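You operate a simulated robot arm through the tools that you are given. There is no shell and no other tool. Be economical: measure what you need, move in short steps, check, and stop when the job is done.

The job below is to be done with a simulated two-armed robot. You get a single attempt, and the scene is never put back.

TASK
Check the weather display and lay out the two things for that weather on the bench.
Fine: rain hat and umbrella, sun hat and glasses case, or wool hat and scarf, from the hat drawer, at the window end of the bench; shut the drawer.

It is judged by the outcome, as a careful person would: the job done as asked, and still so three seconds after it is handed in. It fails if anything else is knocked over, pushed out of place, dropped, spilled or broken.

THE ROBOT
Two 7-joint arms with two-finger parallel grippers on one trunk, on a base that drives. Base frame: it is fixed to the floor where the robot stands at the start and does not move with it; the origin is under the middle of the robot, x ahead of it, y to its left, z up. Readings come in mm, rad, newtons and seconds.
The left shoulder is at the start at [50, 165, 805], the right one opposite. With the tool pointing down near the work surface each hand reaches from about 100 to 660 mm from the robot's upright axis, wherever it stands, measured 20 degrees to its own side. Places, roughly: hat drawer [800, 0, 400]; window end of the bench [200, 1600, 400]. Payload 3.91 kg a hand.
The tool frame of a hand sits at the grasp point between the pads (the TCP): z along the fingers, y along the line on which they close. The tips reach 30 mm beyond it. Largest opening 110 mm; finger width 20, thickness 10; the body of the gripper, 48 by 112 mm, starts 55 mm behind the TCP.
Orientation is told as [roll, pitch, yaw] about the base's x, y, z axes, in that order, counted from this pose: with the fingers straight down and closing along the base's y, the tool's x points along the base's -x, its y along +y and its z along -z.

THE INTERFACE
- The arms move only by the tool servo_tool. It takes "left_targets", "right_targets" or both (then of equal length, played together; a hand with none holds still); each is a list of rows, each a list of 7 numbers: the turn, a rotation vector about the tool's x, y, z in units of 5 degrees (1.0 is 5 degrees), then the shift along the tool's x, y, z in units of 40 mm (1.0 is 40 mm), then the finger opening in mm, from 0 to 110. In form: [[ax, ay, az, dx, dy, dz, gripper], ...]. A call has 1 to 12 rows; each row shifts and turns the commanded pose from where the row before left it, along the tool's axes as they then stand. A call with a number of a shift or a turn outside -1 to 1 is refused whole. Each row takes 0.2 s and may step no farther than 50 mm and 0.15 rad from the row before; otherwise, or with a gripper value out of range, the whole call is refused. A pose out of reach is approached as far as the arm can. The call stops where the force on the tool passes 40 N (or 10 N more than at its start, if that is more) or the arm is blocked; 0.2 s more then pass. Each finger travels about 45 mm/s and halts on what it meets, pressing with about 29 N; the grip force reading is that of the motor and also rises with nothing between the fingers. The clock runs only during rows and for 0.2 s after the last one: add rows that do not move to give the fingers time. The reply holds the time, the measured pose of the TCP, the force on the tool along the base axes, the opening and the grip force, in the units named above and with some noise, with the torque about the TCP (base axes, N m) and any sound that the robot's microphone picked up.
- Cameras (640 x 400 px; columns grow to the right, rows downward): "scene" is now at [102.2, -4.1, 948.9]; the picture's right is [-0.03, -1.00, 0.00], its down [-0.80, 0.03, -0.60] and it looks along [0.60, -0.02, -0.80] (base axes); focal length 294 px, centre (320, 200). "left" rides on the left gripper at [72, -17, -103] in its tool frame; the picture's right is [0.23, 0.97, 0.00], its down [-0.76, 0.18, -0.62] and it looks along [-0.61, 0.14, 0.78] (tool axes); focal length 222 px, centre (320, 200). "right" rides on the right gripper at [72, 17, -103] in its tool frame; the picture's right is [-0.23, 0.97, 0.00], its down [-0.76, -0.18, -0.62] and it looks along [-0.61, -0.14, 0.78] (tool axes); focal length 222 px, centre (320, 200). There is no depth. A picture from a camera that has moved, and an enlarged one, comes with that camera's place and axes in the base frame and with its lens.
- capture(camera): a new picture of that camera. No time passes.
- move_column(by): slides the trunk up (or, below 0, down) by that many mm; the arms and the scene camera ride with it, the base frame stays. It gives what a move gives, with no picture.
- drive_base(legs): drives the robot by 1 to 6 legs, each [ahead, left, turn to the left] in mm, mm and rad, along the robot's own axes; the way and the turn of a leg run together, so that a leg with both is an arc; at most 1500 mm and 3.142 rad a leg. The arms and the cameras ride along, it lands a little off, and it stops where it bumps. It gives what a move gives.
- head_to(pan, tilt): turns the head with the scene camera to pan (to the left, within 1.396 rad either way) and tilt (down, from -0.506 to 1.204), counted from straight ahead of the robot. It gives what a move gives.
- close_up(camera, box): a new picture of the part [left, top, right, bottom] of that camera's present view, enlarged. No time passes.
- hand_in(): hands the job in; it is judged then, once.

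Go step by step. Nothing tells you exact positions but the pictures and the camera data: compare them with the known pose of the tool, close in by small moves and look again before you grip or let go. The budget is 120 turns and 92 pictures, counting those below and the enlarged ones. Unless the task says otherwise, let go and move clear before handing in, and close with one line.

The tools are called after "Call:" as name(argument=value, ...) on one line, values as JSON. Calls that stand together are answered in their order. servo_tool: Moves the arms, as the interface text tells. Its arguments: {"type":"object","properties":{"left_targets":{"type":"array"},"right_targets":{"type":"array"}},"required":[]} The other tools are called the same way: move_column (by) slides the trunk up or down; drive_base (legs) drives the base; head_to (pan, tilt) turns the head that bears the scene camera; capture (camera) takes a picture; close_up (camera, box) takes an enlarged picture of a part of a camera's view; hand_in () hands the job in.

At the start:

```text
t: 0.0
left_tool_pos: [522.0, 134.2, 575.7]
left_ee_rot: [0.0, 0.0, 0.001]
left_force: [-0.1, -0.3, -0.3]
left_torque: [-0.03, -0.01, -0.01]
left_width: 109.8
left_gripper_force: 0.0
right_tool_pos: [481.7, -316.3, 633.3]
right_ee_rot: [-0.001, 0.001, 0.0]
right_force: [-0.9, 0.4, 0.0]
right_torque: [0.02, 0.0, 0.03]
right_width: 109.8
right_gripper_force: 0.0
trunk travel left (down, up): [-25.0, 478.0]
robot x, y, heading: [3.2, -0.8, -0.004]
head pan, tilt: [-0.031, 0.932]
```

scene: 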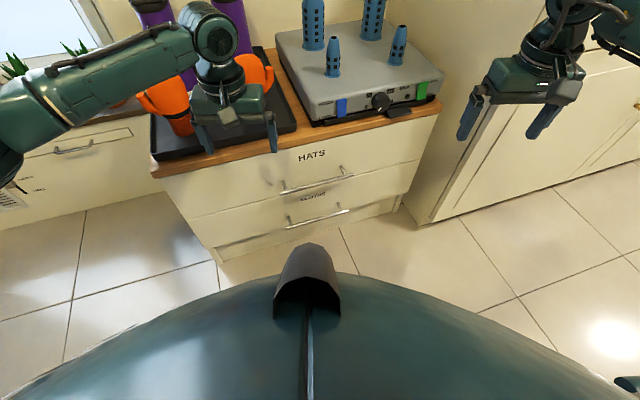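
right: 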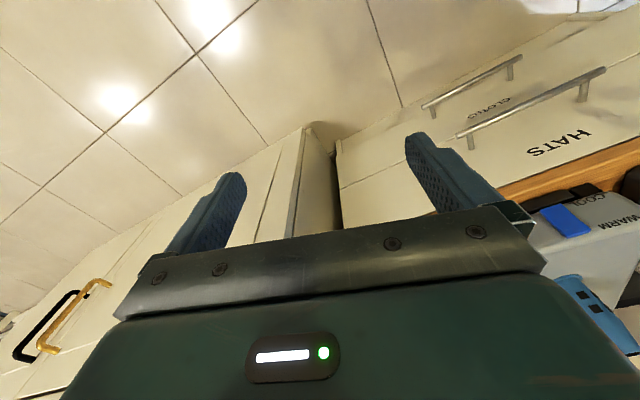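
left: 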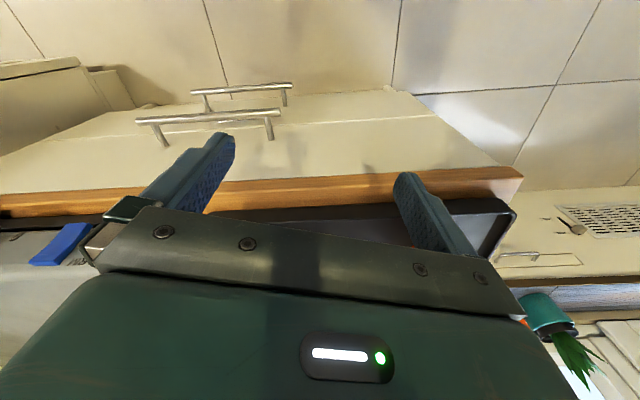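

I see the chest with the HATS drawer ahead, a tray and a device on top. Next I look around for the weather display and the bench.

Call:
head_to(pan=0.0, tilt=0.2)

Call:
capture(camera="scene")

Call:
head_to(pan=1.2, tilt=0.4)

Call:
capture(camera="scene")

```text
t: 1.1
left_tool_pos: [522.3, 133.7, 576.3]
left_ee_rot: [-0.001, 0.001, 0.001]
left_force: [0.5, 0.5, 0.5]
left_torque: [0.01, 0.0, -0.01]
left_width: 109.8
left_gripper_force: 0.1
right_tool_pos: [482.8, -318.6, 633.5]
right_ee_rot: [0.0, 0.001, -0.001]
right_force: [0.5, -0.3, -1.6]
right_torque: [0.0, 0.01, 0.0]
right_width: 109.9
right_gripper_force: 0.0
trunk travel left (down, up): [-25.0, 478.0]
robot x, y, heading: [-2.3, -2.1, -0.001]
head pan, tilt: [0.0, 0.201]
```

```text
88 pictures are left
camera scene: at [121.7, -1.8, 1012.8], right [0.0, -1.0, 0.0], down [-0.2, 0.0, -0.98], along [0.98, 0.0, -0.2], focal length 294 px, centre (320, 200)
```

scene: 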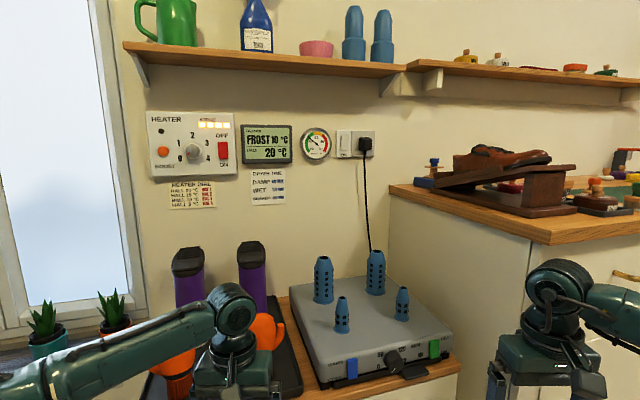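

```text
t: 2.5
left_tool_pos: [523.3, 133.9, 574.1]
left_ee_rot: [0.001, 0.001, 0.002]
left_force: [0.6, -0.5, 0.0]
left_torque: [0.01, 0.02, 0.04]
left_width: 109.9
left_gripper_force: 0.0
right_tool_pos: [482.3, -316.6, 632.6]
right_ee_rot: [-0.002, 0.0, 0.001]
right_force: [-0.1, 0.6, -0.2]
right_torque: [0.01, 0.0, -0.02]
right_width: 110.1
right_gripper_force: 0.1
trunk travel left (down, up): [-25.0, 478.0]
robot x, y, heading: [0.3, -0.8, 0.002]
head pan, tilt: [1.201, 0.4]
```

```text
87 pictures are left
camera scene: at [62.1, 84.5, 994.3], right [0.93, -0.36, 0.0], down [-0.14, -0.36, -0.92], along [0.33, 0.86, -0.39], focal length 294 px, centre (320, 200)
```

scene: 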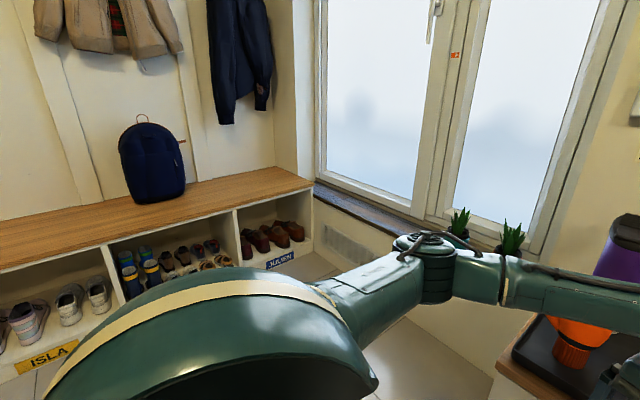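

The display on the wall ahead seems to read something like "FROST 10 °C"; the bench is to the left. I'll zoom in on the display.

Call:
head_to(pan=0.0, tilt=0.2)

Call:
close_up(camera="scene", box=[140, 100, 400, 215])

Call:
head_to(pan=1.35, tilt=0.0)

Call:
capture(camera="scene")

Call:
head_to(pan=-0.9, tilt=0.3)

Call:
capture(camera="scene")

```text
t: 3.9
left_tool_pos: [522.7, 133.4, 575.5]
left_ee_rot: [0.0, 0.002, 0.003]
left_force: [0.1, 0.2, -0.2]
left_torque: [0.0, -0.01, 0.0]
left_width: 109.5
left_gripper_force: 0.1
right_tool_pos: [482.2, -316.0, 633.1]
right_ee_rot: [0.001, 0.0, 0.0]
right_force: [0.0, 0.0, 0.4]
right_torque: [0.02, -0.04, 0.0]
right_width: 110.2
right_gripper_force: 0.0
trunk travel left (down, up): [-25.0, 478.0]
robot x, y, heading: [-2.2, 1.2, -0.003]
head pan, tilt: [0.0, 0.201]
```

```text
2.46 times, centred on (270, 158) of scene
camera zoom: at [121.7, -1.7, 1012.8], right [0.0, -1.0, 0.0], down [-0.2, 0.0, -0.98], along [0.98, 0.0, -0.2], focal length 724 px, centre (443, 305)
```

zoom: 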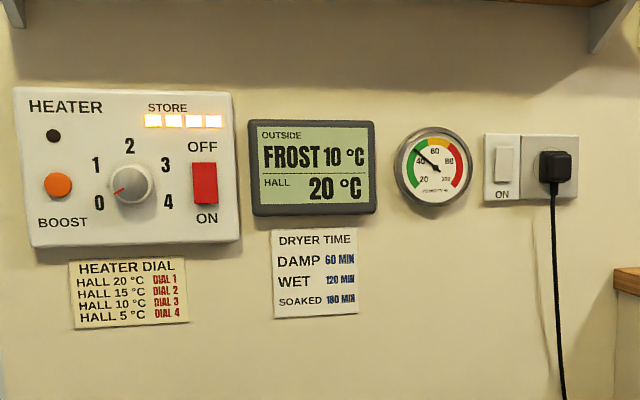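

```text
t: 5.4
left_tool_pos: [522.7, 134.0, 575.7]
left_ee_rot: [-0.001, 0.0, 0.003]
left_force: [0.6, 0.1, 0.0]
left_torque: [0.02, -0.01, 0.03]
left_width: 110.1
left_gripper_force: 0.0
right_tool_pos: [481.5, -316.3, 632.4]
right_ee_rot: [0.001, 0.0, 0.001]
right_force: [-0.1, 0.1, -1.0]
right_torque: [0.01, 0.0, 0.01]
right_width: 110.2
right_gripper_force: 0.1
trunk travel left (down, up): [-25.0, 478.0]
robot x, y, heading: [-0.6, 3.0, -0.0]
head pan, tilt: [1.349, 0.0]
```

```text
85 pictures are left
camera scene: at [48.3, 86.0, 1031.3], right [0.98, -0.22, 0.0], down [0.0, 0.0, -1.0], along [0.22, 0.98, 0.0], focal length 294 px, centre (320, 200)
```

scene: 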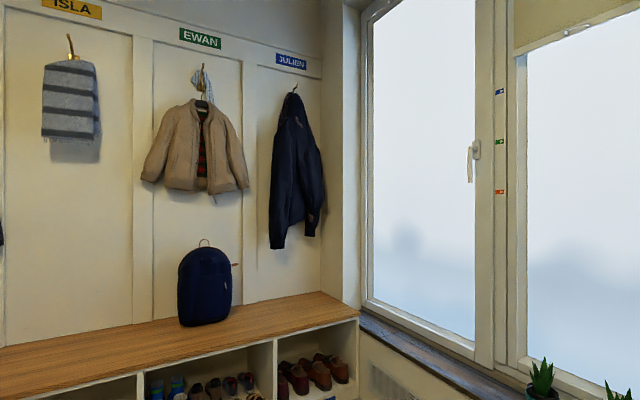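

```text
t: 7.5
left_tool_pos: [522.5, 133.6, 574.8]
left_ee_rot: [0.0, 0.001, 0.004]
left_force: [0.6, -0.1, -0.6]
left_torque: [-0.02, 0.02, 0.02]
left_width: 110.0
left_gripper_force: 0.0
right_tool_pos: [481.8, -317.8, 633.3]
right_ee_rot: [-0.001, 0.0, 0.001]
right_force: [-0.5, 0.5, 0.8]
right_torque: [0.01, 0.01, 0.0]
right_width: 110.1
right_gripper_force: 0.1
trunk travel left (down, up): [-25.0, 478.0]
robot x, y, heading: [-0.2, -1.1, 0.0]
head pan, tilt: [-0.901, 0.3]
```

```text
84 pictures are left
camera scene: at [86.5, -74.9, 1003.6], right [-0.78, -0.62, 0.0], down [-0.18, 0.23, -0.96], along [0.59, -0.75, -0.3], focal length 294 px, centre (320, 200)
```

scene: 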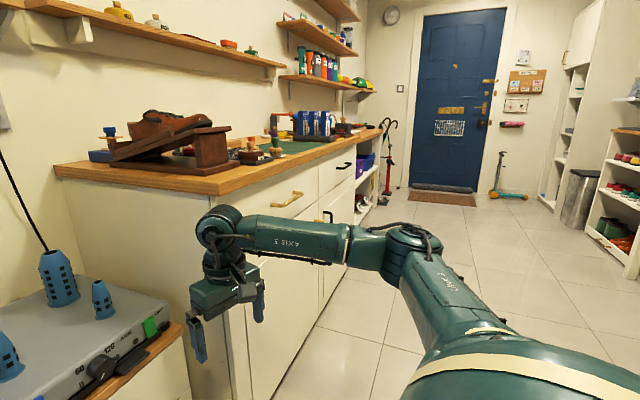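

Frost: so the wool hat and scarf from the HATS drawer. I'll back away a bit to see the chest clearly.

Call:
drive_base(legs=[[-200, 0, 0]])

Call:
head_to(pan=0.0, tilt=0.7)

Call:
capture(camera="scene")

```text
t: 9.1
left_tool_pos: [324.2, 134.2, 575.1]
left_ee_rot: [0.0, 0.001, 0.007]
left_force: [-0.3, 1.0, 1.0]
left_torque: [0.02, 0.01, -0.02]
left_width: 110.1
left_gripper_force: 0.0
right_tool_pos: [286.1, -314.1, 632.3]
right_ee_rot: [0.002, -0.001, 0.002]
right_force: [0.7, 1.7, -0.6]
right_torque: [0.01, -0.02, -0.02]
right_width: 110.0
right_gripper_force: 0.1
trunk travel left (down, up): [-25.0, 478.0]
robot x, y, heading: [-197.8, -1.1, 0.003]
head pan, tilt: [-0.901, 0.3]
```

```text
t: 10.3
left_tool_pos: [324.1, 134.6, 575.5]
left_ee_rot: [0.001, -0.001, 0.005]
left_force: [-0.1, 0.0, 0.6]
left_torque: [-0.01, -0.01, -0.02]
left_width: 110.0
left_gripper_force: 0.0
right_tool_pos: [286.8, -315.9, 633.1]
right_ee_rot: [0.0, -0.001, 0.003]
right_force: [-0.9, 0.4, 0.2]
right_torque: [0.0, 0.01, 0.0]
right_width: 109.9
right_gripper_force: 0.1
trunk travel left (down, up): [-25.0, 478.0]
robot x, y, heading: [-199.6, 0.3, 0.005]
head pan, tilt: [0.0, 0.7]
```

```text
83 pictures are left
camera scene: at [-84.3, -1.8, 967.5], right [0.0, -1.0, 0.0], down [-0.64, 0.0, -0.77], along [0.77, 0.0, -0.64], focal length 294 px, centre (320, 200)
```

scene: 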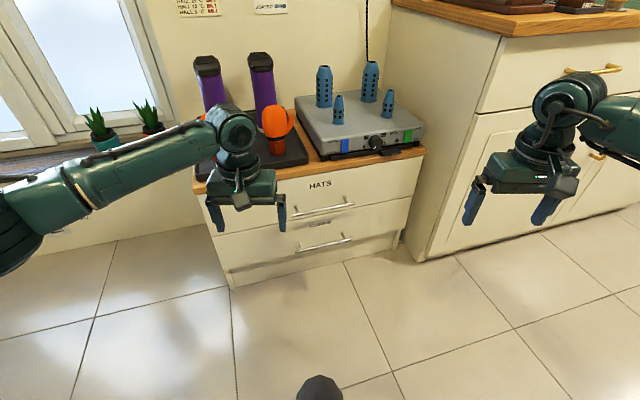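

Frost calls for wool hat and scarf. The chest front is turned about 0.33 rad; I'll turn to face it squarely and shift right.

Call:
drive_base(legs=[[0, 0, 0.326], [0, -164, 0]])

Call:
capture(camera="scene")

Call:
capture(camera="right")

```text
t: 13.4
left_tool_pos: [305.5, 140.2, 575.4]
left_ee_rot: [-0.001, -0.001, 0.332]
left_force: [-1.4, -1.1, -0.4]
left_torque: [-0.01, -0.01, 0.0]
left_width: 110.1
left_gripper_force: 0.0
right_tool_pos: [413.6, -297.2, 632.9]
right_ee_rot: [-0.001, 0.0, 0.325]
right_force: [0.9, -0.5, -0.9]
right_torque: [-0.01, 0.0, 0.0]
right_width: 110.1
right_gripper_force: 0.1
trunk travel left (down, up): [-25.0, 478.0]
robot x, y, heading: [-149.0, -155.4, 0.334]
head pan, tilt: [0.0, 0.7]
```

```text
82 pictures are left
camera scene: at [-37.6, -119.4, 967.5], right [0.32, -0.95, 0.0], down [-0.61, -0.21, -0.76], along [0.72, 0.25, -0.64], focal length 294 px, centre (320, 200)
```

scene: 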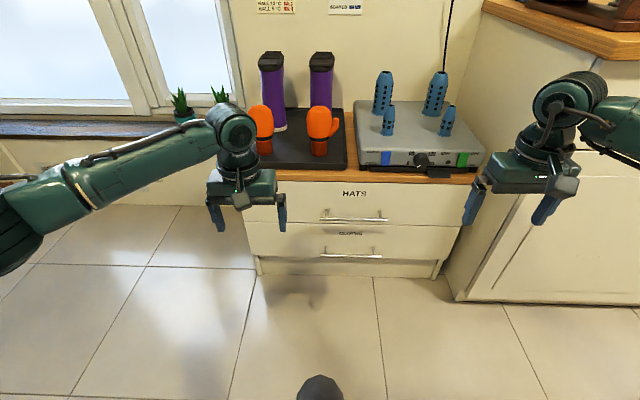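

```text
81 pictures are left
camera right: at [339.1, -305.6, 735.9], right [-0.1, 0.99, 0.0], down [0.78, 0.08, 0.62], along [0.62, 0.06, -0.78], focal length 222 px, centre (320, 200)
```

right: 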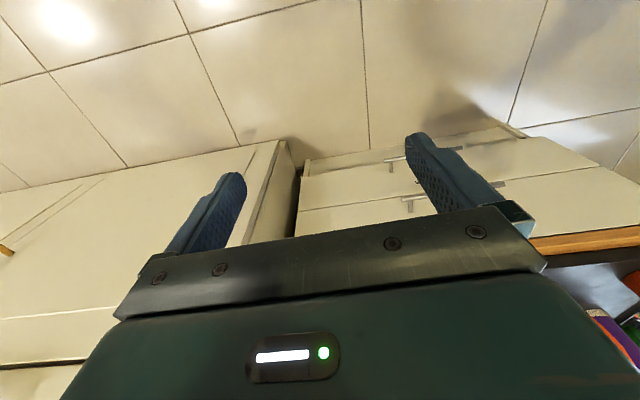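

The drawer handle is about 745 mm ahead of the robot, z≈370, from 0 to −198 mm sideways. I'll turn the right hand so its fingers point forward with vertical closing.

Call:
servo_tool(right_targets=[[-0.924, -0.924, 0.924, 0, 0, 0, 80], [-0.924, -0.924, 0.924, 0, 0, 0, 80], [-0.924, -0.924, 0.924, 0, 0, 0, 80], [-0.924, -0.924, 0.924, 0, 0, 0, 80], [-0.924, -0.924, 0.924, 0, 0, 0, 80], [-0.924, -0.924, 0.924, 0, 0, 0, 80], [-0.924, -0.924, 0.924, 0, 0, 0, 80], [-0.924, -0.924, 0.924, 0, 0, 0, 80]])

Call:
servo_tool(right_targets=[[-0.924, -0.924, 0.924, 0, 0, 0, 60], [-0.924, -0.924, 0.924, 0, 0, 0, 60], [-0.924, -0.924, 0.924, 0, 0, 0, 60], [-0.924, -0.924, 0.924, 0, 0, 0, 60], [-0.924, -0.924, 0.924, 0, 0, 0, 60], [-0.924, -0.924, 0.924, 0, 0, 0, 60], [-0.924, -0.924, 0.924, 0, 0, 0, 60], [0, 0, 0, 0, 0, 0, 60]])

Call:
capture(camera="scene")

Call:
capture(camera="right")

```text
t: 15.2
left_tool_pos: [306.6, 141.8, 574.5]
left_ee_rot: [0.001, 0.0, 0.332]
left_force: [0.2, -0.4, -0.2]
left_torque: [0.02, 0.01, -0.06]
left_width: 109.9
left_gripper_force: 0.2
right_tool_pos: [412.6, -297.5, 633.7]
right_ee_rot: [0.848, -0.337, -0.517]
right_force: [-0.5, -0.4, 0.2]
right_torque: [0.01, -0.02, -0.01]
right_width: 79.9
right_gripper_force: 0.0
trunk travel left (down, up): [-25.0, 478.0]
robot x, y, heading: [-146.8, -159.1, 0.329]
head pan, tilt: [0.0, 0.7]
```

```text
t: 17.0
left_tool_pos: [307.0, 141.4, 574.9]
left_ee_rot: [0.0, 0.0, 0.33]
left_force: [0.2, -0.4, 0.4]
left_torque: [0.0, 0.02, 0.0]
left_width: 110.0
left_gripper_force: 0.1
right_tool_pos: [412.7, -292.1, 634.4]
right_ee_rot: [1.572, 0.0, -1.243]
right_force: [0.7, 0.4, 0.2]
right_torque: [-0.01, -0.01, -0.01]
right_width: 60.1
right_gripper_force: 0.0
right hand out of reach, approached as far as the arm can: row 3
trunk travel left (down, up): [-25.0, 478.0]
robot x, y, heading: [-144.5, -156.1, 0.331]
head pan, tilt: [0.0, 0.7]
```

```text
80 pictures are left
camera scene: at [-37.6, -119.4, 967.5], right [0.32, -0.95, 0.0], down [-0.61, -0.21, -0.76], along [0.72, 0.25, -0.64], focal length 294 px, centre (320, 200)
```

scene: 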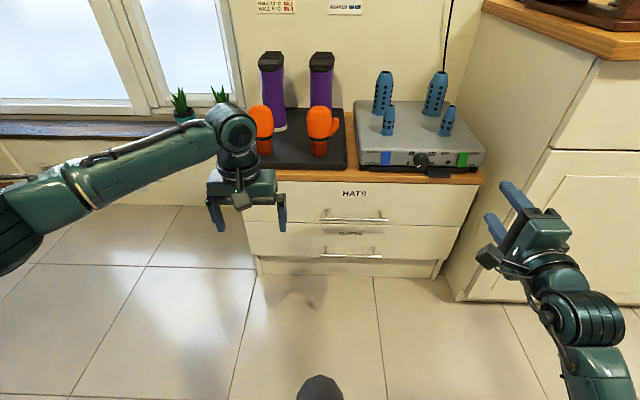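

```text
79 pictures are left
camera right: at [290.5, -256.7, 649.4], right [0.07, -0.22, 0.97], down [-0.35, -0.92, -0.18], along [0.94, -0.32, -0.14], focal length 222 px, centre (320, 200)
```

right: 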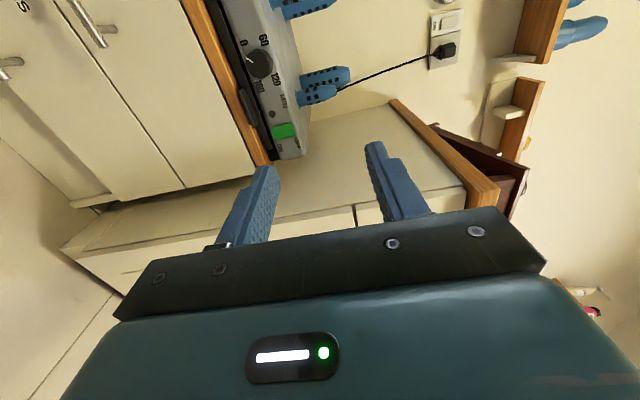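

Hand is oriented right. I now lower it and shift it left to stand in front of the handle.

Call:
servo_tool(right_targets=[[0, 0, 0, 0.68, -0.82, 0, 60], [0, 0, 0, 0.68, -0.82, 0, 60], [0, 0, 0, 0.68, -0.82, 0, 60], [0, 0, 0, 0.68, -0.82, 0, 60], [0, 0, 0, 0.68, -0.82, 0, 60], [0, 0, 0, 0.68, -0.82, 0, 60], [0, 0, 0, 0.68, -0.82, 0, 60], [0, 0, 0, 0.68, -0.82, 0, 60], [0, 0, 0, 0, 0, 0.8, 60], [0, 0, 0, 0, 0, 0.8, 60], [0, 0, 0, 0, 0, 0.8, 60]])

Call:
capture(camera="scene")

Call:
capture(camera="right")

```text
t: 18.2
left_tool_pos: [304.8, 140.2, 577.9]
left_ee_rot: [0.001, 0.002, 0.332]
left_force: [-0.3, 0.1, 0.7]
left_torque: [0.02, 0.02, -0.01]
left_width: 109.9
left_gripper_force: 0.1
right_tool_pos: [391.2, -208.4, 490.7]
right_ee_rot: [1.604, -0.167, -1.213]
right_force: [0.4, 0.5, 0.5]
right_torque: [0.01, -0.02, 0.0]
right_width: 60.1
right_gripper_force: 0.1
trunk travel left (down, up): [-25.0, 478.0]
robot x, y, heading: [-143.5, -157.8, 0.328]
head pan, tilt: [0.0, 0.7]
stopped in row 5 (right hand): the arm was blocked; the commanded pose is now the measured one
```

```text
78 pictures are left
camera scene: at [-37.4, -120.1, 969.2], right [0.32, -0.95, 0.0], down [-0.61, -0.21, -0.77], along [0.72, 0.25, -0.64], focal length 294 px, centre (320, 200)
```

scene: 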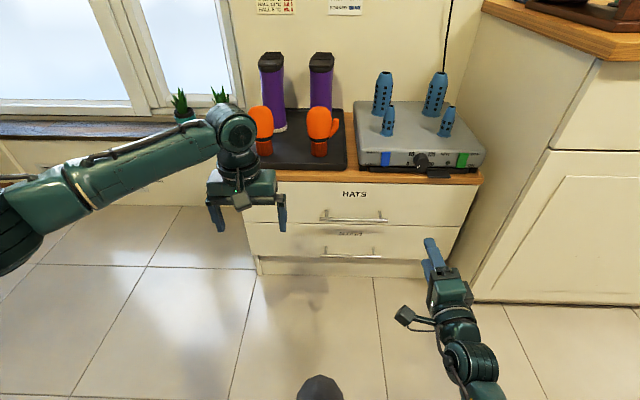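

```text
77 pictures are left
camera right: at [266.4, -176.2, 491.5], right [-0.01, -0.07, 1.0], down [-0.3, -0.95, -0.07], along [0.95, -0.3, -0.01], focal length 222 px, centre (320, 200)
```

right: 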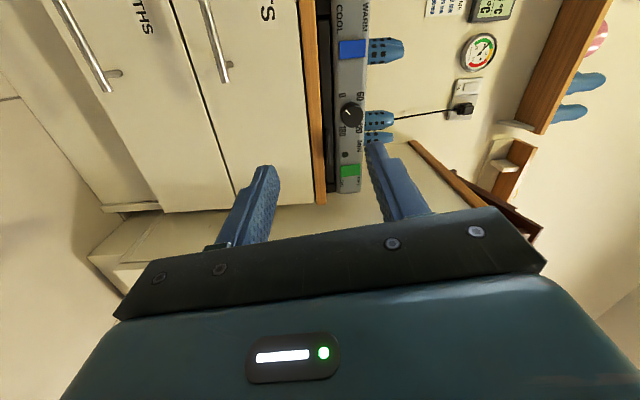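

The arm got blocked with the elbow folded; I'll go forward first, then down.

Call:
servo_tool(right_targets=[[0, 0, 0.6, 0.3, 0, 0.9, 60], [0, 0, 0.6, 0.3, 0, 0.9, 60], [0, 0, 0.6, 0.3, 0, 0.9, 60], [0, 0, 0, 0.4, -0.5, 0.6, 60], [0, 0, 0, 0.4, -0.6, 0.4, 60], [0, 0, 0, 0.4, -0.6, 0.2, 60], [0, 0, 0, 0.4, -0.6, 0, 60], [0, 0, 0, 0.2, -0.6, 0, 60]])

Call:
capture(camera="scene")

Call:
capture(camera="right")

```text
t: 18.9
left_tool_pos: [303.1, 142.7, 586.1]
left_ee_rot: [-0.006, -0.01, 0.331]
left_force: [-0.7, 0.3, 0.8]
left_torque: [0.0, 0.0, -0.01]
left_width: 110.0
left_gripper_force: 0.1
right_tool_pos: [403.8, -195.6, 468.6]
right_ee_rot: [1.545, -0.148, -1.183]
right_force: [0.0, -0.5, 0.8]
right_torque: [0.02, 0.01, 0.04]
right_width: 60.3
right_gripper_force: 0.1
trunk travel left (down, up): [-25.0, 478.0]
robot x, y, heading: [-143.6, -155.4, 0.332]
head pan, tilt: [0.0, 0.7]
stopped in row 3 (right hand): the arm was blocked; the commanded pose is now the measured one
```

```text
76 pictures are left
camera scene: at [-45.5, -116.9, 974.8], right [0.32, -0.95, 0.01], down [-0.6, -0.21, -0.77], along [0.73, 0.25, -0.64], focal length 294 px, centre (320, 200)
```

scene: 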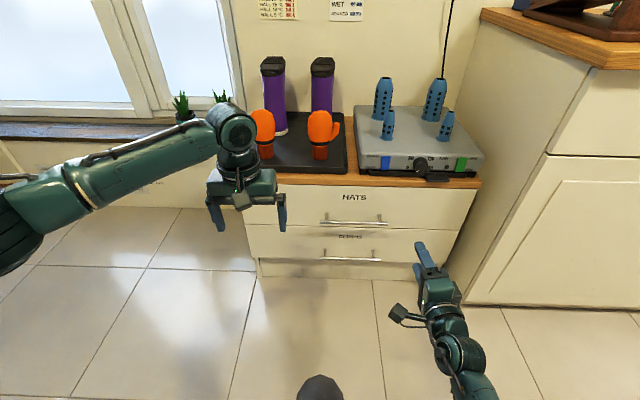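

```text
75 pictures are left
camera right: at [279.5, -165.2, 476.3], right [0.05, -0.07, 1.0], down [-0.29, -0.96, -0.05], along [0.96, -0.28, -0.07], focal length 222 px, centre (320, 200)
```

right: 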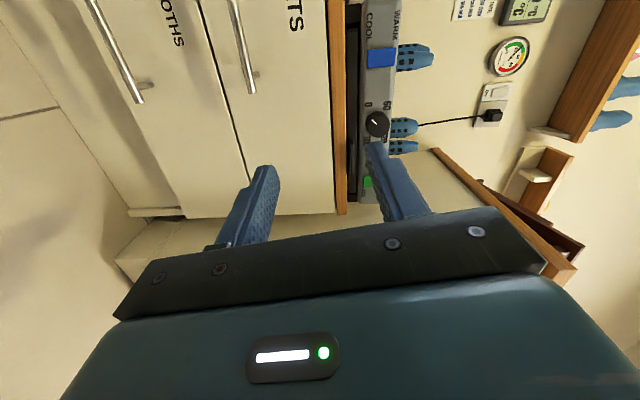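

The robot's body tilted slightly, so the arm is pressing on its own base. I'll raise the trunk to relieve this.

Call:
move_column(by=120)

Call:
head_to(pan=-0.5, tilt=1.1)

Call:
capture(camera="scene")

```text
t: 20.4
left_tool_pos: [306.4, 140.3, 694.8]
left_ee_rot: [0.0, 0.001, 0.331]
left_force: [-0.8, 0.1, 0.0]
left_torque: [0.02, 0.04, 0.01]
left_width: 110.0
left_gripper_force: 0.1
right_tool_pos: [407.9, -196.9, 567.7]
right_ee_rot: [1.518, -0.134, -1.191]
right_force: [-0.9, -0.7, -1.0]
right_torque: [-0.02, -0.04, 0.0]
right_width: 59.9
right_gripper_force: 0.0
trunk travel left (down, up): [-145.0, 358.0]
robot x, y, heading: [-149.4, -157.3, 0.331]
head pan, tilt: [0.0, 0.7]
```

```text
t: 21.3
left_tool_pos: [306.9, 141.3, 696.0]
left_ee_rot: [-0.001, -0.001, 0.33]
left_force: [0.3, -0.7, 0.6]
left_torque: [-0.01, 0.0, -0.03]
left_width: 110.0
left_gripper_force: 0.1
right_tool_pos: [409.2, -199.3, 566.7]
right_ee_rot: [1.518, -0.134, -1.19]
right_force: [-0.4, 0.4, -0.1]
right_torque: [-0.04, 0.01, 0.01]
right_width: 59.8
right_gripper_force: 0.0
trunk travel left (down, up): [-145.0, 358.0]
robot x, y, heading: [-144.7, -154.6, 0.332]
head pan, tilt: [-0.499, 1.1]
```

```text
74 pictures are left
camera scene: at [-55.8, -157.6, 1057.5], right [-0.17, -0.99, 0.0], down [-0.88, 0.15, -0.45], along [0.45, -0.08, -0.89], focal length 294 px, centre (320, 200)
```

scene: 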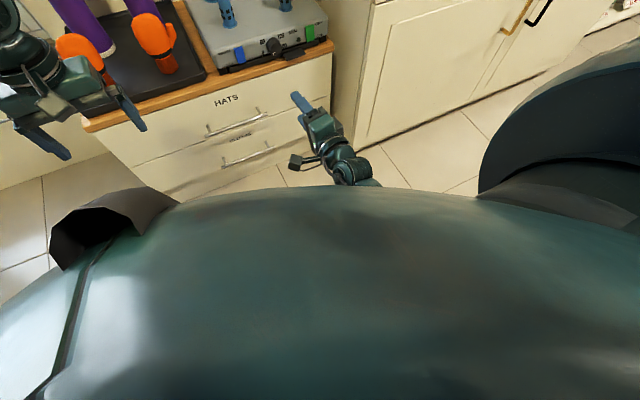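

The forearm was resting on the robot's front dome. I'll reach forward first and tilt the fingers 40° downward so the forearm comes from above.

Call:
servo_tool(right_targets=[[0, 0, 0.8, 0.3, 0, 0.9, 60], [0, 0, 0.8, 0.3, 0, 0.9, 60], [1, 0, 0, 0, 0, 0.9, 60], [1, 0, 0, 0, 0, 0.8, 60], [1, 0, 0, 0, 0, 0, 60], [1, 0, 0, 0, 0, 0, 60], [1, 0, 0, 0, 0, 0, 60], [1, 0, 0, 0, 0, 0, 60], [1, 0, 0, 0, 0, 0, 60], [1, 0, 0, 0, 0, 0, 60]])

Call:
head_to(pan=0, tilt=0.8)

Call:
capture(camera="scene")

Call:
capture(camera="right")

```text
t: 22.4
left_tool_pos: [306.1, 139.2, 697.4]
left_ee_rot: [0.0, -0.001, 0.33]
left_force: [0.0, -0.7, 1.0]
left_torque: [-0.02, -0.03, 0.01]
left_width: 110.0
left_gripper_force: 0.0
right_tool_pos: [545.8, -202.9, 539.1]
right_ee_rot: [1.318, -0.139, -1.234]
right_force: [0.3, 0.0, -0.4]
right_torque: [-0.01, 0.0, 0.0]
right_width: 59.9
right_gripper_force: 0.1
trunk travel left (down, up): [-145.0, 358.0]
robot x, y, heading: [-146.3, -155.3, 0.333]
head pan, tilt: [-0.499, 1.1]
stopped in row 5 (right hand): the arm was blocked; the commanded pose is now the measured one
```

```text
t: 23.3
left_tool_pos: [305.9, 141.0, 695.9]
left_ee_rot: [0.001, 0.001, 0.33]
left_force: [0.2, 1.2, 0.5]
left_torque: [0.0, 0.02, -0.01]
left_width: 109.9
left_gripper_force: 0.1
right_tool_pos: [545.5, -203.4, 536.7]
right_ee_rot: [1.318, -0.142, -1.232]
right_force: [0.5, 0.3, 0.9]
right_torque: [-0.04, 0.06, -0.01]
right_width: 59.6
right_gripper_force: 0.1
trunk travel left (down, up): [-145.0, 358.0]
robot x, y, heading: [-145.6, -156.5, 0.324]
head pan, tilt: [0.0, 0.799]
```

```text
73 pictures are left
camera scene: at [-41.7, -121.1, 1079.7], right [0.32, -0.95, 0.0], down [-0.68, -0.23, -0.7], along [0.66, 0.22, -0.72], focal length 294 px, centre (320, 200)
```

scene: 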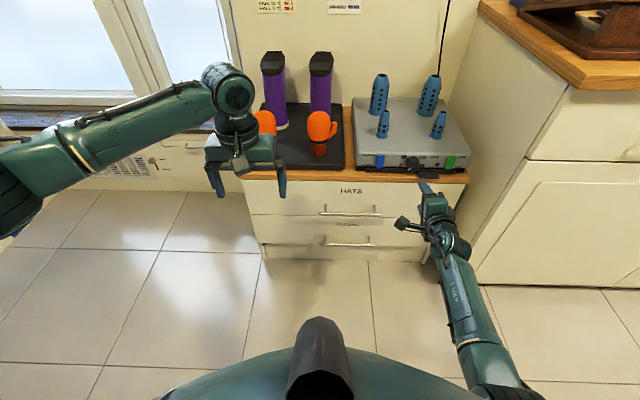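

```text
72 pictures are left
camera right: at [428.6, -161.9, 566.3], right [0.26, -0.01, 0.97], down [-0.36, -0.93, 0.09], along [0.9, -0.37, -0.24], focal length 222 px, centre (320, 200)
```

right: 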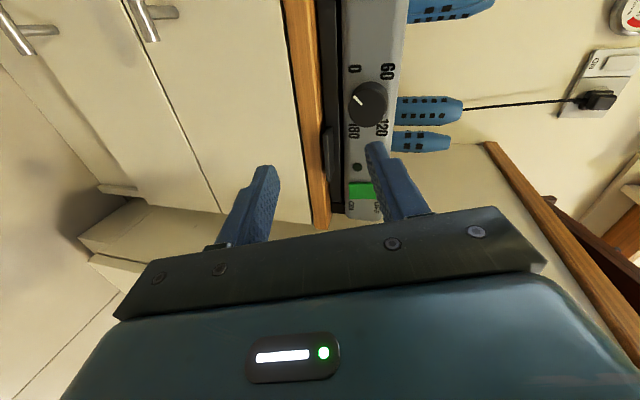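

The wrist seems to be at a joint limit in this orientation. I'll unwind to tool-down and then use the opposite yaw.

Call:
servo_tool(right_targets=[[-1, 0, 0, 0, 0, -1, 60], [-1, 0, 0, 0, 0, -1, 60], [0.924, 0.924, -0.924, 0, 0, 0, 60], [0.924, 0.924, -0.924, 0, 0, 0, 60], [0.924, 0.924, -0.924, 0, 0, 0, 60], [0.924, 0.924, -0.924, 0, 0, 0, 60], [0.924, 0.924, -0.924, 0, 0, 0, 60], [0.924, 0.924, -0.924, 0, 0, 0, 60], [0.924, 0.924, -0.924, 0, 0, 0, 60], [0.924, 0.924, -0.924, 0, 0, 0, 60], [0.924, 0.924, -0.924, 0, 0, 0, 60], [0.924, 0.924, -0.924, 0, 0, 0, 60]])

Call:
servo_tool(right_targets=[[0.924, 0.924, -0.924, 0, 0, 0, 60], [0.924, 0.924, -0.924, 0, 0, 0, 60], [0.924, 0.924, -0.924, 0, 0, 0, 60], [0.924, 0.924, -0.924, 0, 0, 0, 60], [0.924, 0.924, -0.924, 0, 0, 0, 60]])

```text
t: 25.9
left_tool_pos: [306.5, 140.2, 695.1]
left_ee_rot: [-0.001, 0.002, 0.33]
left_force: [0.3, 0.0, -0.1]
left_torque: [-0.01, 0.0, 0.01]
left_width: 110.1
left_gripper_force: 0.1
right_tool_pos: [469.1, -230.5, 552.6]
right_ee_rot: [0.315, -0.293, -0.106]
right_force: [-1.0, 0.8, -0.2]
right_torque: [-0.01, 0.0, -0.01]
right_width: 60.0
right_gripper_force: 0.1
trunk travel left (down, up): [-145.0, 358.0]
robot x, y, heading: [-146.1, -152.6, 0.331]
head pan, tilt: [0.0, 0.799]
```

```text
t: 27.1
left_tool_pos: [305.1, 140.3, 694.9]
left_ee_rot: [-0.001, 0.002, 0.329]
left_force: [-0.6, -0.1, -0.1]
left_torque: [-0.01, -0.02, -0.01]
left_width: 110.1
left_gripper_force: 0.1
right_tool_pos: [469.0, -230.9, 550.8]
right_ee_rot: [-0.146, 0.08, 0.327]
right_force: [0.3, -0.4, -0.2]
right_torque: [-0.03, 0.03, 0.0]
right_width: 60.1
right_gripper_force: 0.1
trunk travel left (down, up): [-145.0, 358.0]
robot x, y, heading: [-146.9, -157.1, 0.328]
head pan, tilt: [0.0, 0.799]
```

Back at tool-down; now the opposite yaw with a 50° forward tilt, after fixing the small residual.

Call:
servo_tool(right_targets=[[-0.83, -0.46, 0, 0, 0, 0, 60], [-0.83, -0.46, 0, 0, 0, 0, 60], [0.459, -0.459, -0.985, 0, 0, 0, 60], [0.459, -0.459, -0.985, 0, 0, 0, 60], [0.459, -0.459, -0.985, 0, 0, 0, 60], [0.459, -0.459, -0.985, 0, 0, 0, 60], [0.459, -0.459, -0.985, 0, 0, 0, 60], [0.459, -0.459, -0.985, 0, 0, 0, 60], [0.459, -0.459, -0.985, 0, 0, 0, 60], [0.459, -0.459, -0.985, 0, 0, 0, 60], [0.459, -0.459, -0.985, 0, 0, 0, 60]])

Call:
servo_tool(right_targets=[[0.459, -0.459, -0.985, 0, 0, 0, 60], [0.459, -0.459, -0.985, 0, 0, 0, 60], [0.459, -0.459, -0.985, 0, 0, 0, 60], [0.459, -0.459, -0.985, 0, 0, 0, 60], [0.459, -0.459, -0.985, 0, 0, 0, 60], [0.459, -0.459, -0.985, 0, 0, 0, 60], [0.459, -0.459, -0.985, 0, 0, 0, 60], [0.459, -0.459, -0.985, 0, 0, 0, 60]])

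Call:
capture(camera="scene")

Call:
capture(camera="right")

```text
t: 29.5
left_tool_pos: [306.3, 139.9, 694.6]
left_ee_rot: [0.001, 0.002, 0.331]
left_force: [0.8, 0.3, -0.6]
left_torque: [0.0, 0.01, -0.05]
left_width: 110.0
left_gripper_force: 0.1
right_tool_pos: [469.3, -231.2, 552.1]
right_ee_rot: [-0.468, -0.183, 1.165]
right_force: [-0.1, 0.0, 1.3]
right_torque: [0.0, -0.04, 0.0]
right_width: 60.0
right_gripper_force: 0.0
trunk travel left (down, up): [-145.0, 358.0]
robot x, y, heading: [-143.6, -153.2, 0.33]
head pan, tilt: [0.0, 0.799]
```

```text
t: 31.3
left_tool_pos: [306.0, 139.8, 695.5]
left_ee_rot: [-0.001, 0.001, 0.331]
left_force: [-0.4, -0.5, -0.2]
left_torque: [-0.01, 0.01, -0.02]
left_width: 110.2
left_gripper_force: 0.0
right_tool_pos: [469.4, -229.2, 552.2]
right_ee_rot: [-0.786, -0.071, 1.726]
right_force: [-0.2, -0.4, 0.5]
right_torque: [0.02, 0.0, -0.04]
right_width: 60.1
right_gripper_force: 0.1
right hand out of reach, approached as far as the arm can: row 7, 8
trunk travel left (down, up): [-145.0, 358.0]
robot x, y, heading: [-148.2, -156.1, 0.328]
head pan, tilt: [0.0, 0.799]
```

```text
71 pictures are left
camera scene: at [-41.7, -121.0, 1079.2], right [0.32, -0.95, 0.0], down [-0.68, -0.23, -0.7], along [0.66, 0.23, -0.72], focal length 294 px, centre (320, 200)
```

scene: 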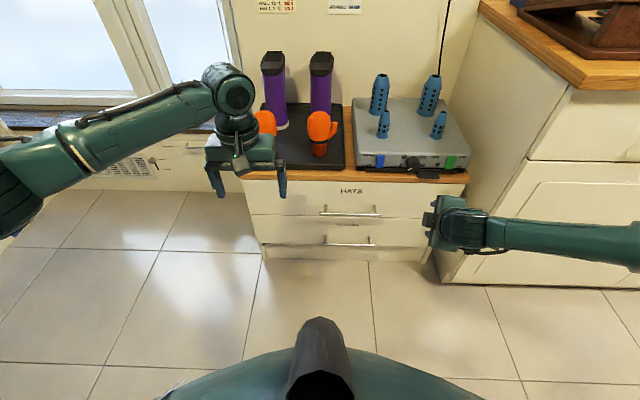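

```text
70 pictures are left
camera right: at [397.2, -318.3, 606.6], right [-0.72, 0.17, -0.67], down [-0.42, 0.66, 0.62], along [0.55, 0.73, -0.41], focal length 222 px, centre (320, 200)
```

right: 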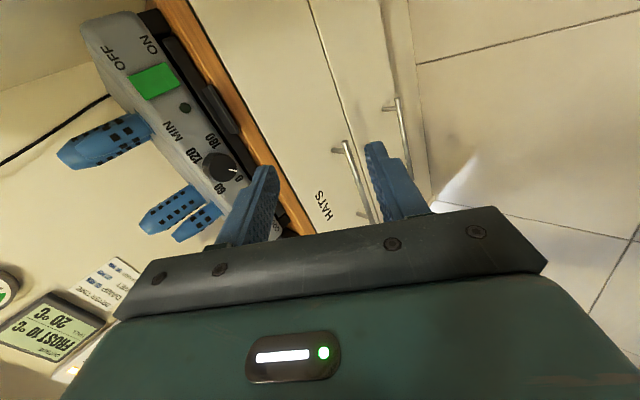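

This orientation works, elbow is out high. I move to a pre-grasp 60 mm short of the handle bar.

Call:
servo_tool(right_targets=[[0, 0, 0, -0.775, 0.145, 0.77, 60], [0, 0, 0, -0.775, 0.145, 0.77, 60], [0, 0, 0, -0.775, 0.145, 0.77, 60], [0, 0, 0, -0.775, 0.145, 0.77, 50], [0, 0, 0, -0.775, 0.145, 0.77, 50], [0, 0, 0, -0.775, 0.145, 0.77, 50], [0, 0, 0, 0, 0, 0, 50]])

Call:
capture(camera="right")

Call:
close_up(camera="scene", box=[240, 150, 480, 300])

```text
t: 32.9
left_tool_pos: [306.9, 139.6, 695.1]
left_ee_rot: [0.0, 0.001, 0.33]
left_force: [-0.2, 0.1, -0.1]
left_torque: [0.01, -0.01, -0.02]
left_width: 110.2
left_gripper_force: 0.1
right_tool_pos: [526.7, -63.0, 441.2]
right_ee_rot: [-0.787, -0.073, 1.725]
right_force: [-0.3, 0.4, 0.3]
right_torque: [0.0, 0.0, -0.01]
right_width: 50.3
right_gripper_force: 0.1
right hand out of reach, approached as far as the arm can: row 5, 6
trunk travel left (down, up): [-145.0, 358.0]
robot x, y, heading: [-145.2, -156.3, 0.326]
head pan, tilt: [0.0, 0.799]
```

```text
69 pictures are left
camera right: at [453.2, -152.6, 494.6], right [-0.72, 0.17, -0.67], down [-0.42, 0.66, 0.62], along [0.55, 0.73, -0.41], focal length 222 px, centre (320, 200)
```

right: 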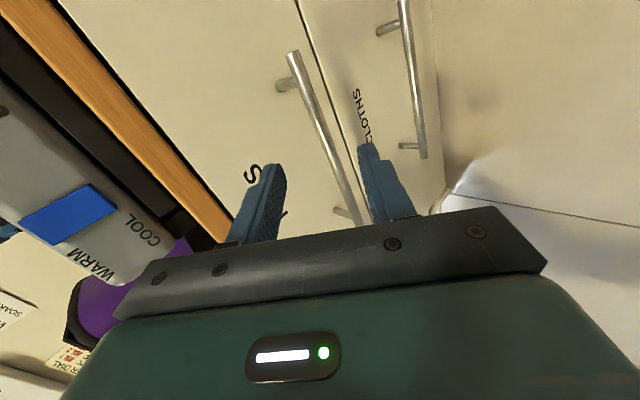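

```text
2.67 times, centred on (360, 225) of scene
camera zoom: at [-41.7, -121.0, 1079.2], right [0.32, -0.95, 0.0], down [-0.68, -0.23, -0.7], along [0.66, 0.23, -0.72], focal length 785 px, centre (213, 133)
```

zoom: 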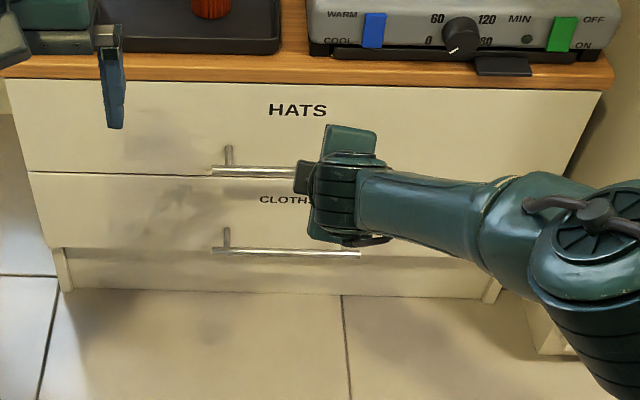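

The hand lies on the handle's approach line, about 105 mm short, at reach limit. I'll narrow the fingers, drive 60 mm ahead, then lower the trunk 60 mm, checking in between.

Call:
servo_tool(right_targets=[[0, 0, 0, 0, 0, 0, 38], [0, 0, 0, 0, 0, 0, 38]])

Call:
drive_base(legs=[[60, 0, 0]])

Call:
capture(camera="right")

Call:
capture(camera="scene")

```text
t: 33.5
left_tool_pos: [305.8, 139.0, 695.9]
left_ee_rot: [-0.001, 0.0, 0.329]
left_force: [1.0, 0.0, -0.3]
left_torque: [0.02, 0.01, 0.0]
left_width: 110.2
left_gripper_force: 0.0
right_tool_pos: [525.5, -63.8, 439.1]
right_ee_rot: [-0.788, -0.073, 1.727]
right_force: [0.5, -0.6, 0.2]
right_torque: [-0.01, -0.01, 0.0]
right_width: 38.0
right_gripper_force: 0.0
trunk travel left (down, up): [-145.0, 358.0]
robot x, y, heading: [-147.8, -159.4, 0.329]
head pan, tilt: [0.0, 0.799]
```

```text
t: 34.5
left_tool_pos: [362.4, 159.4, 695.2]
left_ee_rot: [-0.001, 0.002, 0.33]
left_force: [-0.8, 0.2, 0.9]
left_torque: [0.0, 0.0, 0.02]
left_width: 110.0
left_gripper_force: 0.0
right_tool_pos: [582.2, -44.2, 440.1]
right_ee_rot: [-0.786, -0.072, 1.727]
right_force: [-0.5, -0.5, 0.4]
right_torque: [0.05, 0.0, 0.01]
right_width: 37.9
right_gripper_force: 0.1
trunk travel left (down, up): [-145.0, 358.0]
robot x, y, heading: [-88.8, -136.4, 0.325]
head pan, tilt: [0.0, 0.799]
```

```text
67 pictures are left
camera right: at [510.2, -133.5, 494.7], right [-0.72, 0.17, -0.67], down [-0.42, 0.66, 0.62], along [0.55, 0.73, -0.41], focal length 222 px, centre (320, 200)
```

right: 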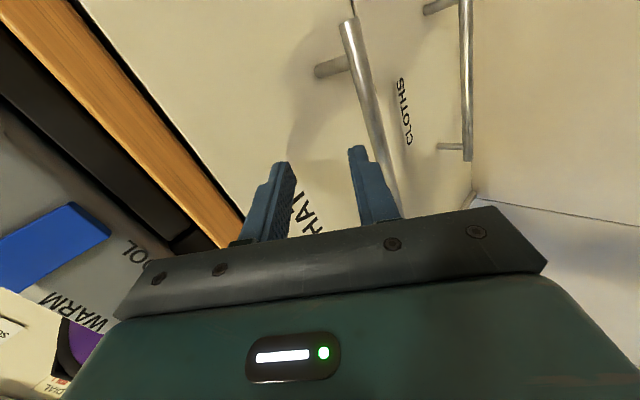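

```text
66 pictures are left
camera scene: at [15.2, -101.6, 1079.2], right [0.32, -0.95, 0.0], down [-0.68, -0.23, -0.7], along [0.66, 0.23, -0.72], focal length 294 px, centre (320, 200)
```

scene: 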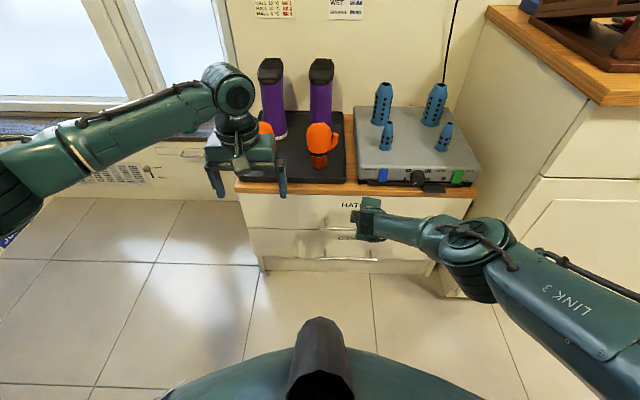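

Refined: bar at about 7 mm ahead and 71 mm below the TCP. I retract along the fingers 50 mm, lower the trunk 60 mm, then advance along the fingers.

Call:
servo_tool(right_targets=[[0, 0, 0, 0, 0, -0.8, 46], [0, 0, 0, 0, 0, -0.45, 46]])

Call:
move_column(by=-60)

Call:
capture(camera="right")

```text
t: 35.1
left_tool_pos: [362.9, 159.8, 695.1]
left_ee_rot: [-0.001, 0.0, 0.33]
left_force: [0.0, -0.5, 0.2]
left_torque: [0.02, -0.02, 0.01]
left_width: 110.0
left_gripper_force: 0.0
right_tool_pos: [547.9, -52.7, 473.9]
right_ee_rot: [-0.788, -0.073, 1.725]
right_force: [0.5, 0.7, -0.6]
right_torque: [0.01, 0.03, -0.01]
right_width: 45.9
right_gripper_force: 0.0
trunk travel left (down, up): [-145.0, 358.0]
robot x, y, heading: [-85.9, -133.8, 0.328]
head pan, tilt: [0.0, 0.799]
```

```text
t: 36.1
left_tool_pos: [363.3, 159.4, 635.5]
left_ee_rot: [-0.001, 0.001, 0.329]
left_force: [-0.3, -0.1, -0.2]
left_torque: [0.02, 0.0, 0.02]
left_width: 109.8
left_gripper_force: 0.0
right_tool_pos: [548.4, -53.6, 413.8]
right_ee_rot: [-0.789, -0.072, 1.727]
right_force: [0.3, -0.4, 0.9]
right_torque: [0.01, 0.01, -0.02]
right_width: 46.1
right_gripper_force: 0.0
trunk travel left (down, up): [-85.0, 418.0]
robot x, y, heading: [-86.0, -137.5, 0.327]
head pan, tilt: [0.0, 0.799]
```

```text
65 pictures are left
camera right: at [474.8, -142.4, 469.2], right [-0.72, 0.17, -0.67], down [-0.42, 0.66, 0.62], along [0.55, 0.73, -0.41], focal length 222 px, centre (320, 200)
```

right: 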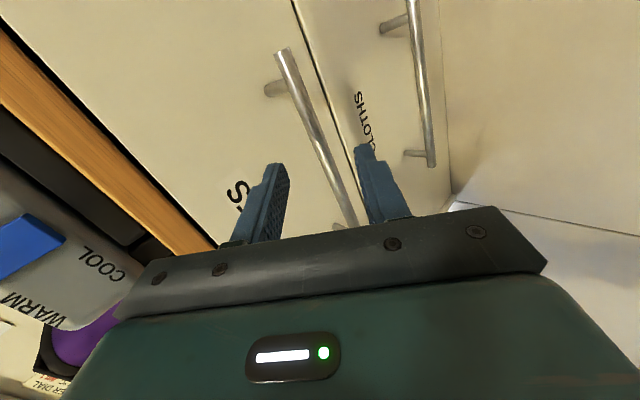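

The bar lies between the fingers' projected paths. Advance along the fingers by 48 mm, then close.

Call:
servo_tool(right_targets=[[0, 0, 0, 0, 0, 0.4, 46], [0, 0, 0, 0, 0, 0.4, 46], [0, 0, 0, 0, 0, 0.4, 46]])

Call:
capture(camera="right")

```text
t: 36.9
left_tool_pos: [363.8, 158.9, 636.1]
left_ee_rot: [0.0, 0.002, 0.331]
left_force: [0.2, 0.5, 0.1]
left_torque: [0.02, 0.02, -0.03]
left_width: 110.0
left_gripper_force: 0.1
right_tool_pos: [581.2, -44.6, 380.1]
right_ee_rot: [-0.787, -0.073, 1.726]
right_force: [0.7, 0.0, 0.3]
right_torque: [0.0, 0.01, 0.04]
right_width: 46.1
right_gripper_force: 0.1
trunk travel left (down, up): [-85.0, 418.0]
robot x, y, heading: [-88.2, -133.0, 0.327]
head pan, tilt: [0.0, 0.799]
```

```text
64 pictures are left
camera right: at [508.7, -134.7, 435.2], right [-0.72, 0.17, -0.67], down [-0.42, 0.66, 0.62], along [0.55, 0.73, -0.41], focal length 222 px, centre (320, 200)
```

right: 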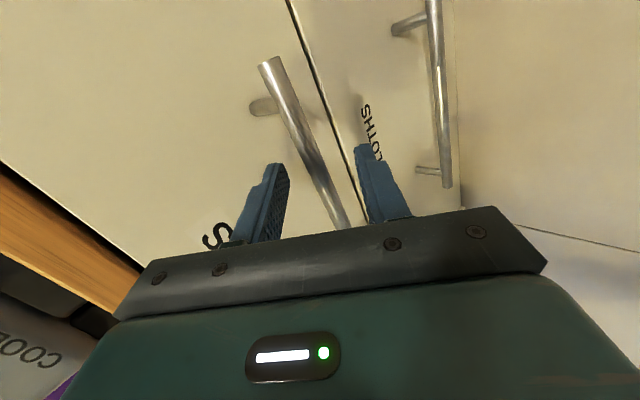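

Bar is between the fingers; closing.

Call:
servo_tool(right_targets=[[0, 0, 0, 0, 0, 0, 20], [0, 0, 0, 0, 0, 0, 0], [0, 0, 0, 0, 0, 0, 0], [0, 0, 0, 0, 0, 0, 0]])

Call:
capture(camera="right")

```text
t: 37.9
left_tool_pos: [363.7, 160.4, 636.1]
left_ee_rot: [-0.001, 0.002, 0.331]
left_force: [-0.3, -0.2, 0.5]
left_torque: [0.0, 0.05, 0.01]
left_width: 109.6
left_gripper_force: 0.1
right_tool_pos: [581.8, -44.3, 379.9]
right_ee_rot: [-0.79, -0.068, 1.728]
right_force: [0.9, 0.2, 0.7]
right_torque: [-0.56, -0.19, 0.75]
right_width: 14.7
right_gripper_force: 45.1
trunk travel left (down, up): [-85.0, 418.0]
robot x, y, heading: [-87.3, -131.1, 0.33]
head pan, tilt: [0.0, 0.799]
```

```text
63 pictures are left
camera right: at [508.9, -134.5, 435.7], right [-0.72, 0.16, -0.67], down [-0.43, 0.66, 0.62], along [0.55, 0.73, -0.41], focal length 222 px, centre (320, 200)
```

right: 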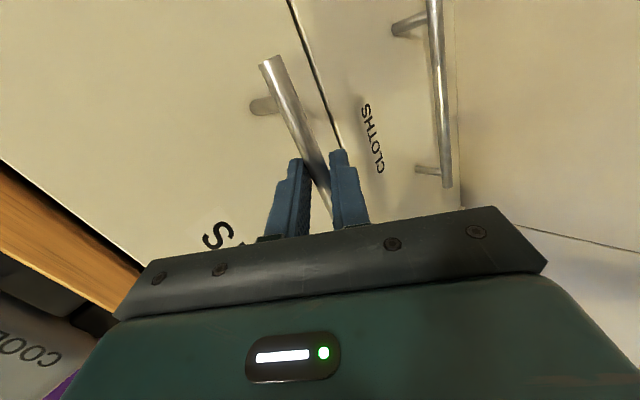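

Gripped (14.7 mm). Pull by driving straight back.

Call:
drive_base(legs=[[-120, 0, 0]])

Call:
capture(camera="scene")

```text
t: 39.1
left_tool_pos: [251.6, 121.0, 633.5]
left_ee_rot: [-0.001, 0.001, 0.331]
left_force: [0.1, 0.8, 0.1]
left_torque: [0.0, 0.01, 0.05]
left_width: 109.8
left_gripper_force: 0.1
right_tool_pos: [467.5, -80.0, 379.9]
right_ee_rot: [-0.788, -0.075, 1.733]
right_force: [-5.3, 13.4, 3.7]
right_torque: [-0.66, -0.26, 0.65]
right_width: 14.5
right_gripper_force: 45.3
trunk travel left (down, up): [-85.0, 418.0]
robot x, y, heading: [-200.1, -176.1, 0.328]
head pan, tilt: [0.0, 0.799]
```

```text
62 pictures are left
camera scene: at [-96.7, -139.3, 1019.3], right [0.32, -0.95, 0.0], down [-0.68, -0.23, -0.7], along [0.66, 0.23, -0.72], focal length 294 px, centre (320, 200)
```

scene: 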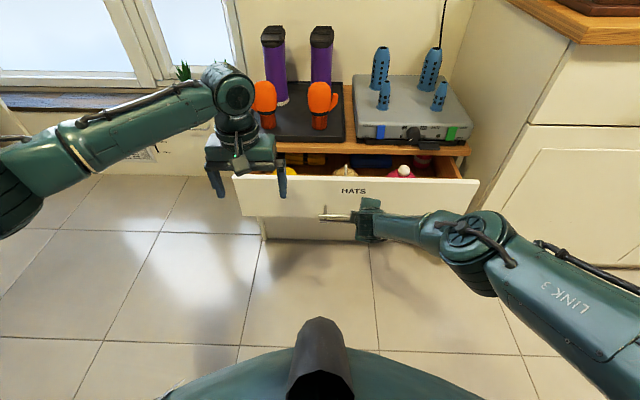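

The drawer opens and items are visible. Lateral force is small; I continue pulling.

Call:
drive_base(legs=[[-130, 0, 0]])

Call:
capture(camera="scene")

```text
t: 40.4
left_tool_pos: [130.0, 78.5, 634.4]
left_ee_rot: [0.0, 0.0, 0.327]
left_force: [0.5, -0.4, 0.7]
left_torque: [-0.01, -0.03, 0.01]
left_width: 110.0
left_gripper_force: 0.0
right_tool_pos: [343.3, -118.3, 380.9]
right_ee_rot: [-0.783, -0.08, 1.737]
right_force: [-8.3, 22.5, 3.5]
right_torque: [-0.47, -0.17, 0.89]
right_width: 14.5
right_gripper_force: 44.6
trunk travel left (down, up): [-85.0, 418.0]
robot x, y, heading: [-318.7, -214.9, 0.327]
head pan, tilt: [0.0, 0.799]
```

```text
61 pictures are left
camera scene: at [-218.7, -181.1, 1019.3], right [0.32, -0.95, 0.0], down [-0.68, -0.23, -0.7], along [0.66, 0.22, -0.72], focal length 294 px, centre (320, 200)
```

scene: 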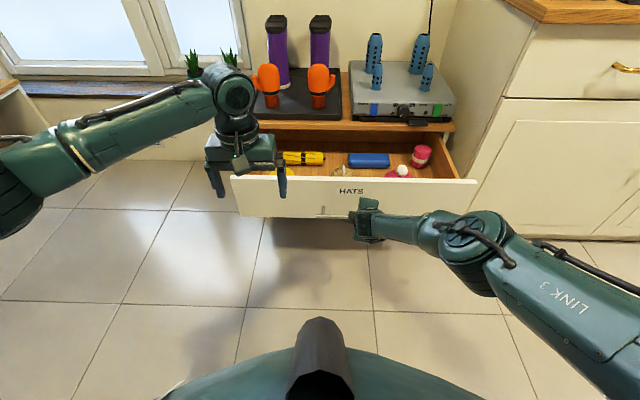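

Drawer about 250 mm open. Release the handle, back out, and look in closely.

Call:
servo_tool(right_targets=[[0, 0, 0, 0, 0, 0, 44], [0, 0, 0, 0, 0, 0, 44], [0, 0, 0, 0, 0, 0, 44], [0, 0, 0, 0, 0, -0.8, 44], [0, 0, 0, 0, 0, -0.8, 44], [0, 0, 0, 0, 0, -0.8, 44], [0, 0, 0, 0.5, 0, -0.8, 60], [0, 0, 0, 0.8, 0, -0.8, 60], [0, 0, 0, 0.8, 0, -0.8, 60]])

Call:
close_up(camera="scene", box=[200, 100, 500, 288])

```text
t: 42.4
left_tool_pos: [129.8, 78.9, 634.4]
left_ee_rot: [0.0, 0.002, 0.328]
left_force: [0.3, -0.7, -0.4]
left_torque: [0.02, -0.05, -0.02]
left_width: 110.2
left_gripper_force: 0.1
right_tool_pos: [226.5, -232.4, 508.4]
right_ee_rot: [-0.781, -0.085, 1.738]
right_force: [-0.3, 0.5, -0.5]
right_torque: [-0.03, 0.0, -0.03]
right_width: 60.3
right_gripper_force: 0.1
trunk travel left (down, up): [-85.0, 418.0]
robot x, y, heading: [-318.6, -216.4, 0.328]
head pan, tilt: [0.0, 0.799]
```

```text
2.13 times, centred on (350, 194) of scene
camera zoom: at [-218.3, -181.3, 1019.2], right [0.32, -0.95, 0.0], down [-0.68, -0.23, -0.7], along [0.66, 0.22, -0.72], focal length 626 px, centre (256, 213)
```

zoom: 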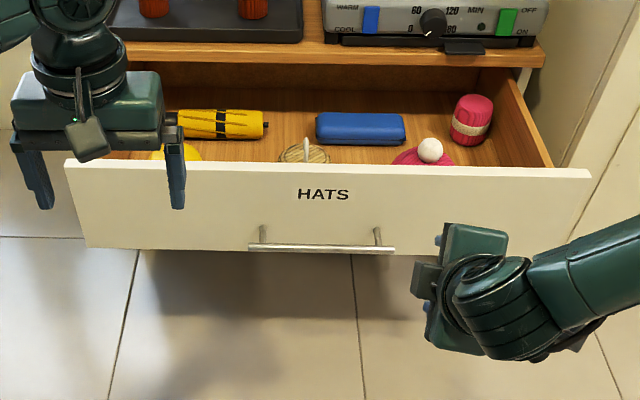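

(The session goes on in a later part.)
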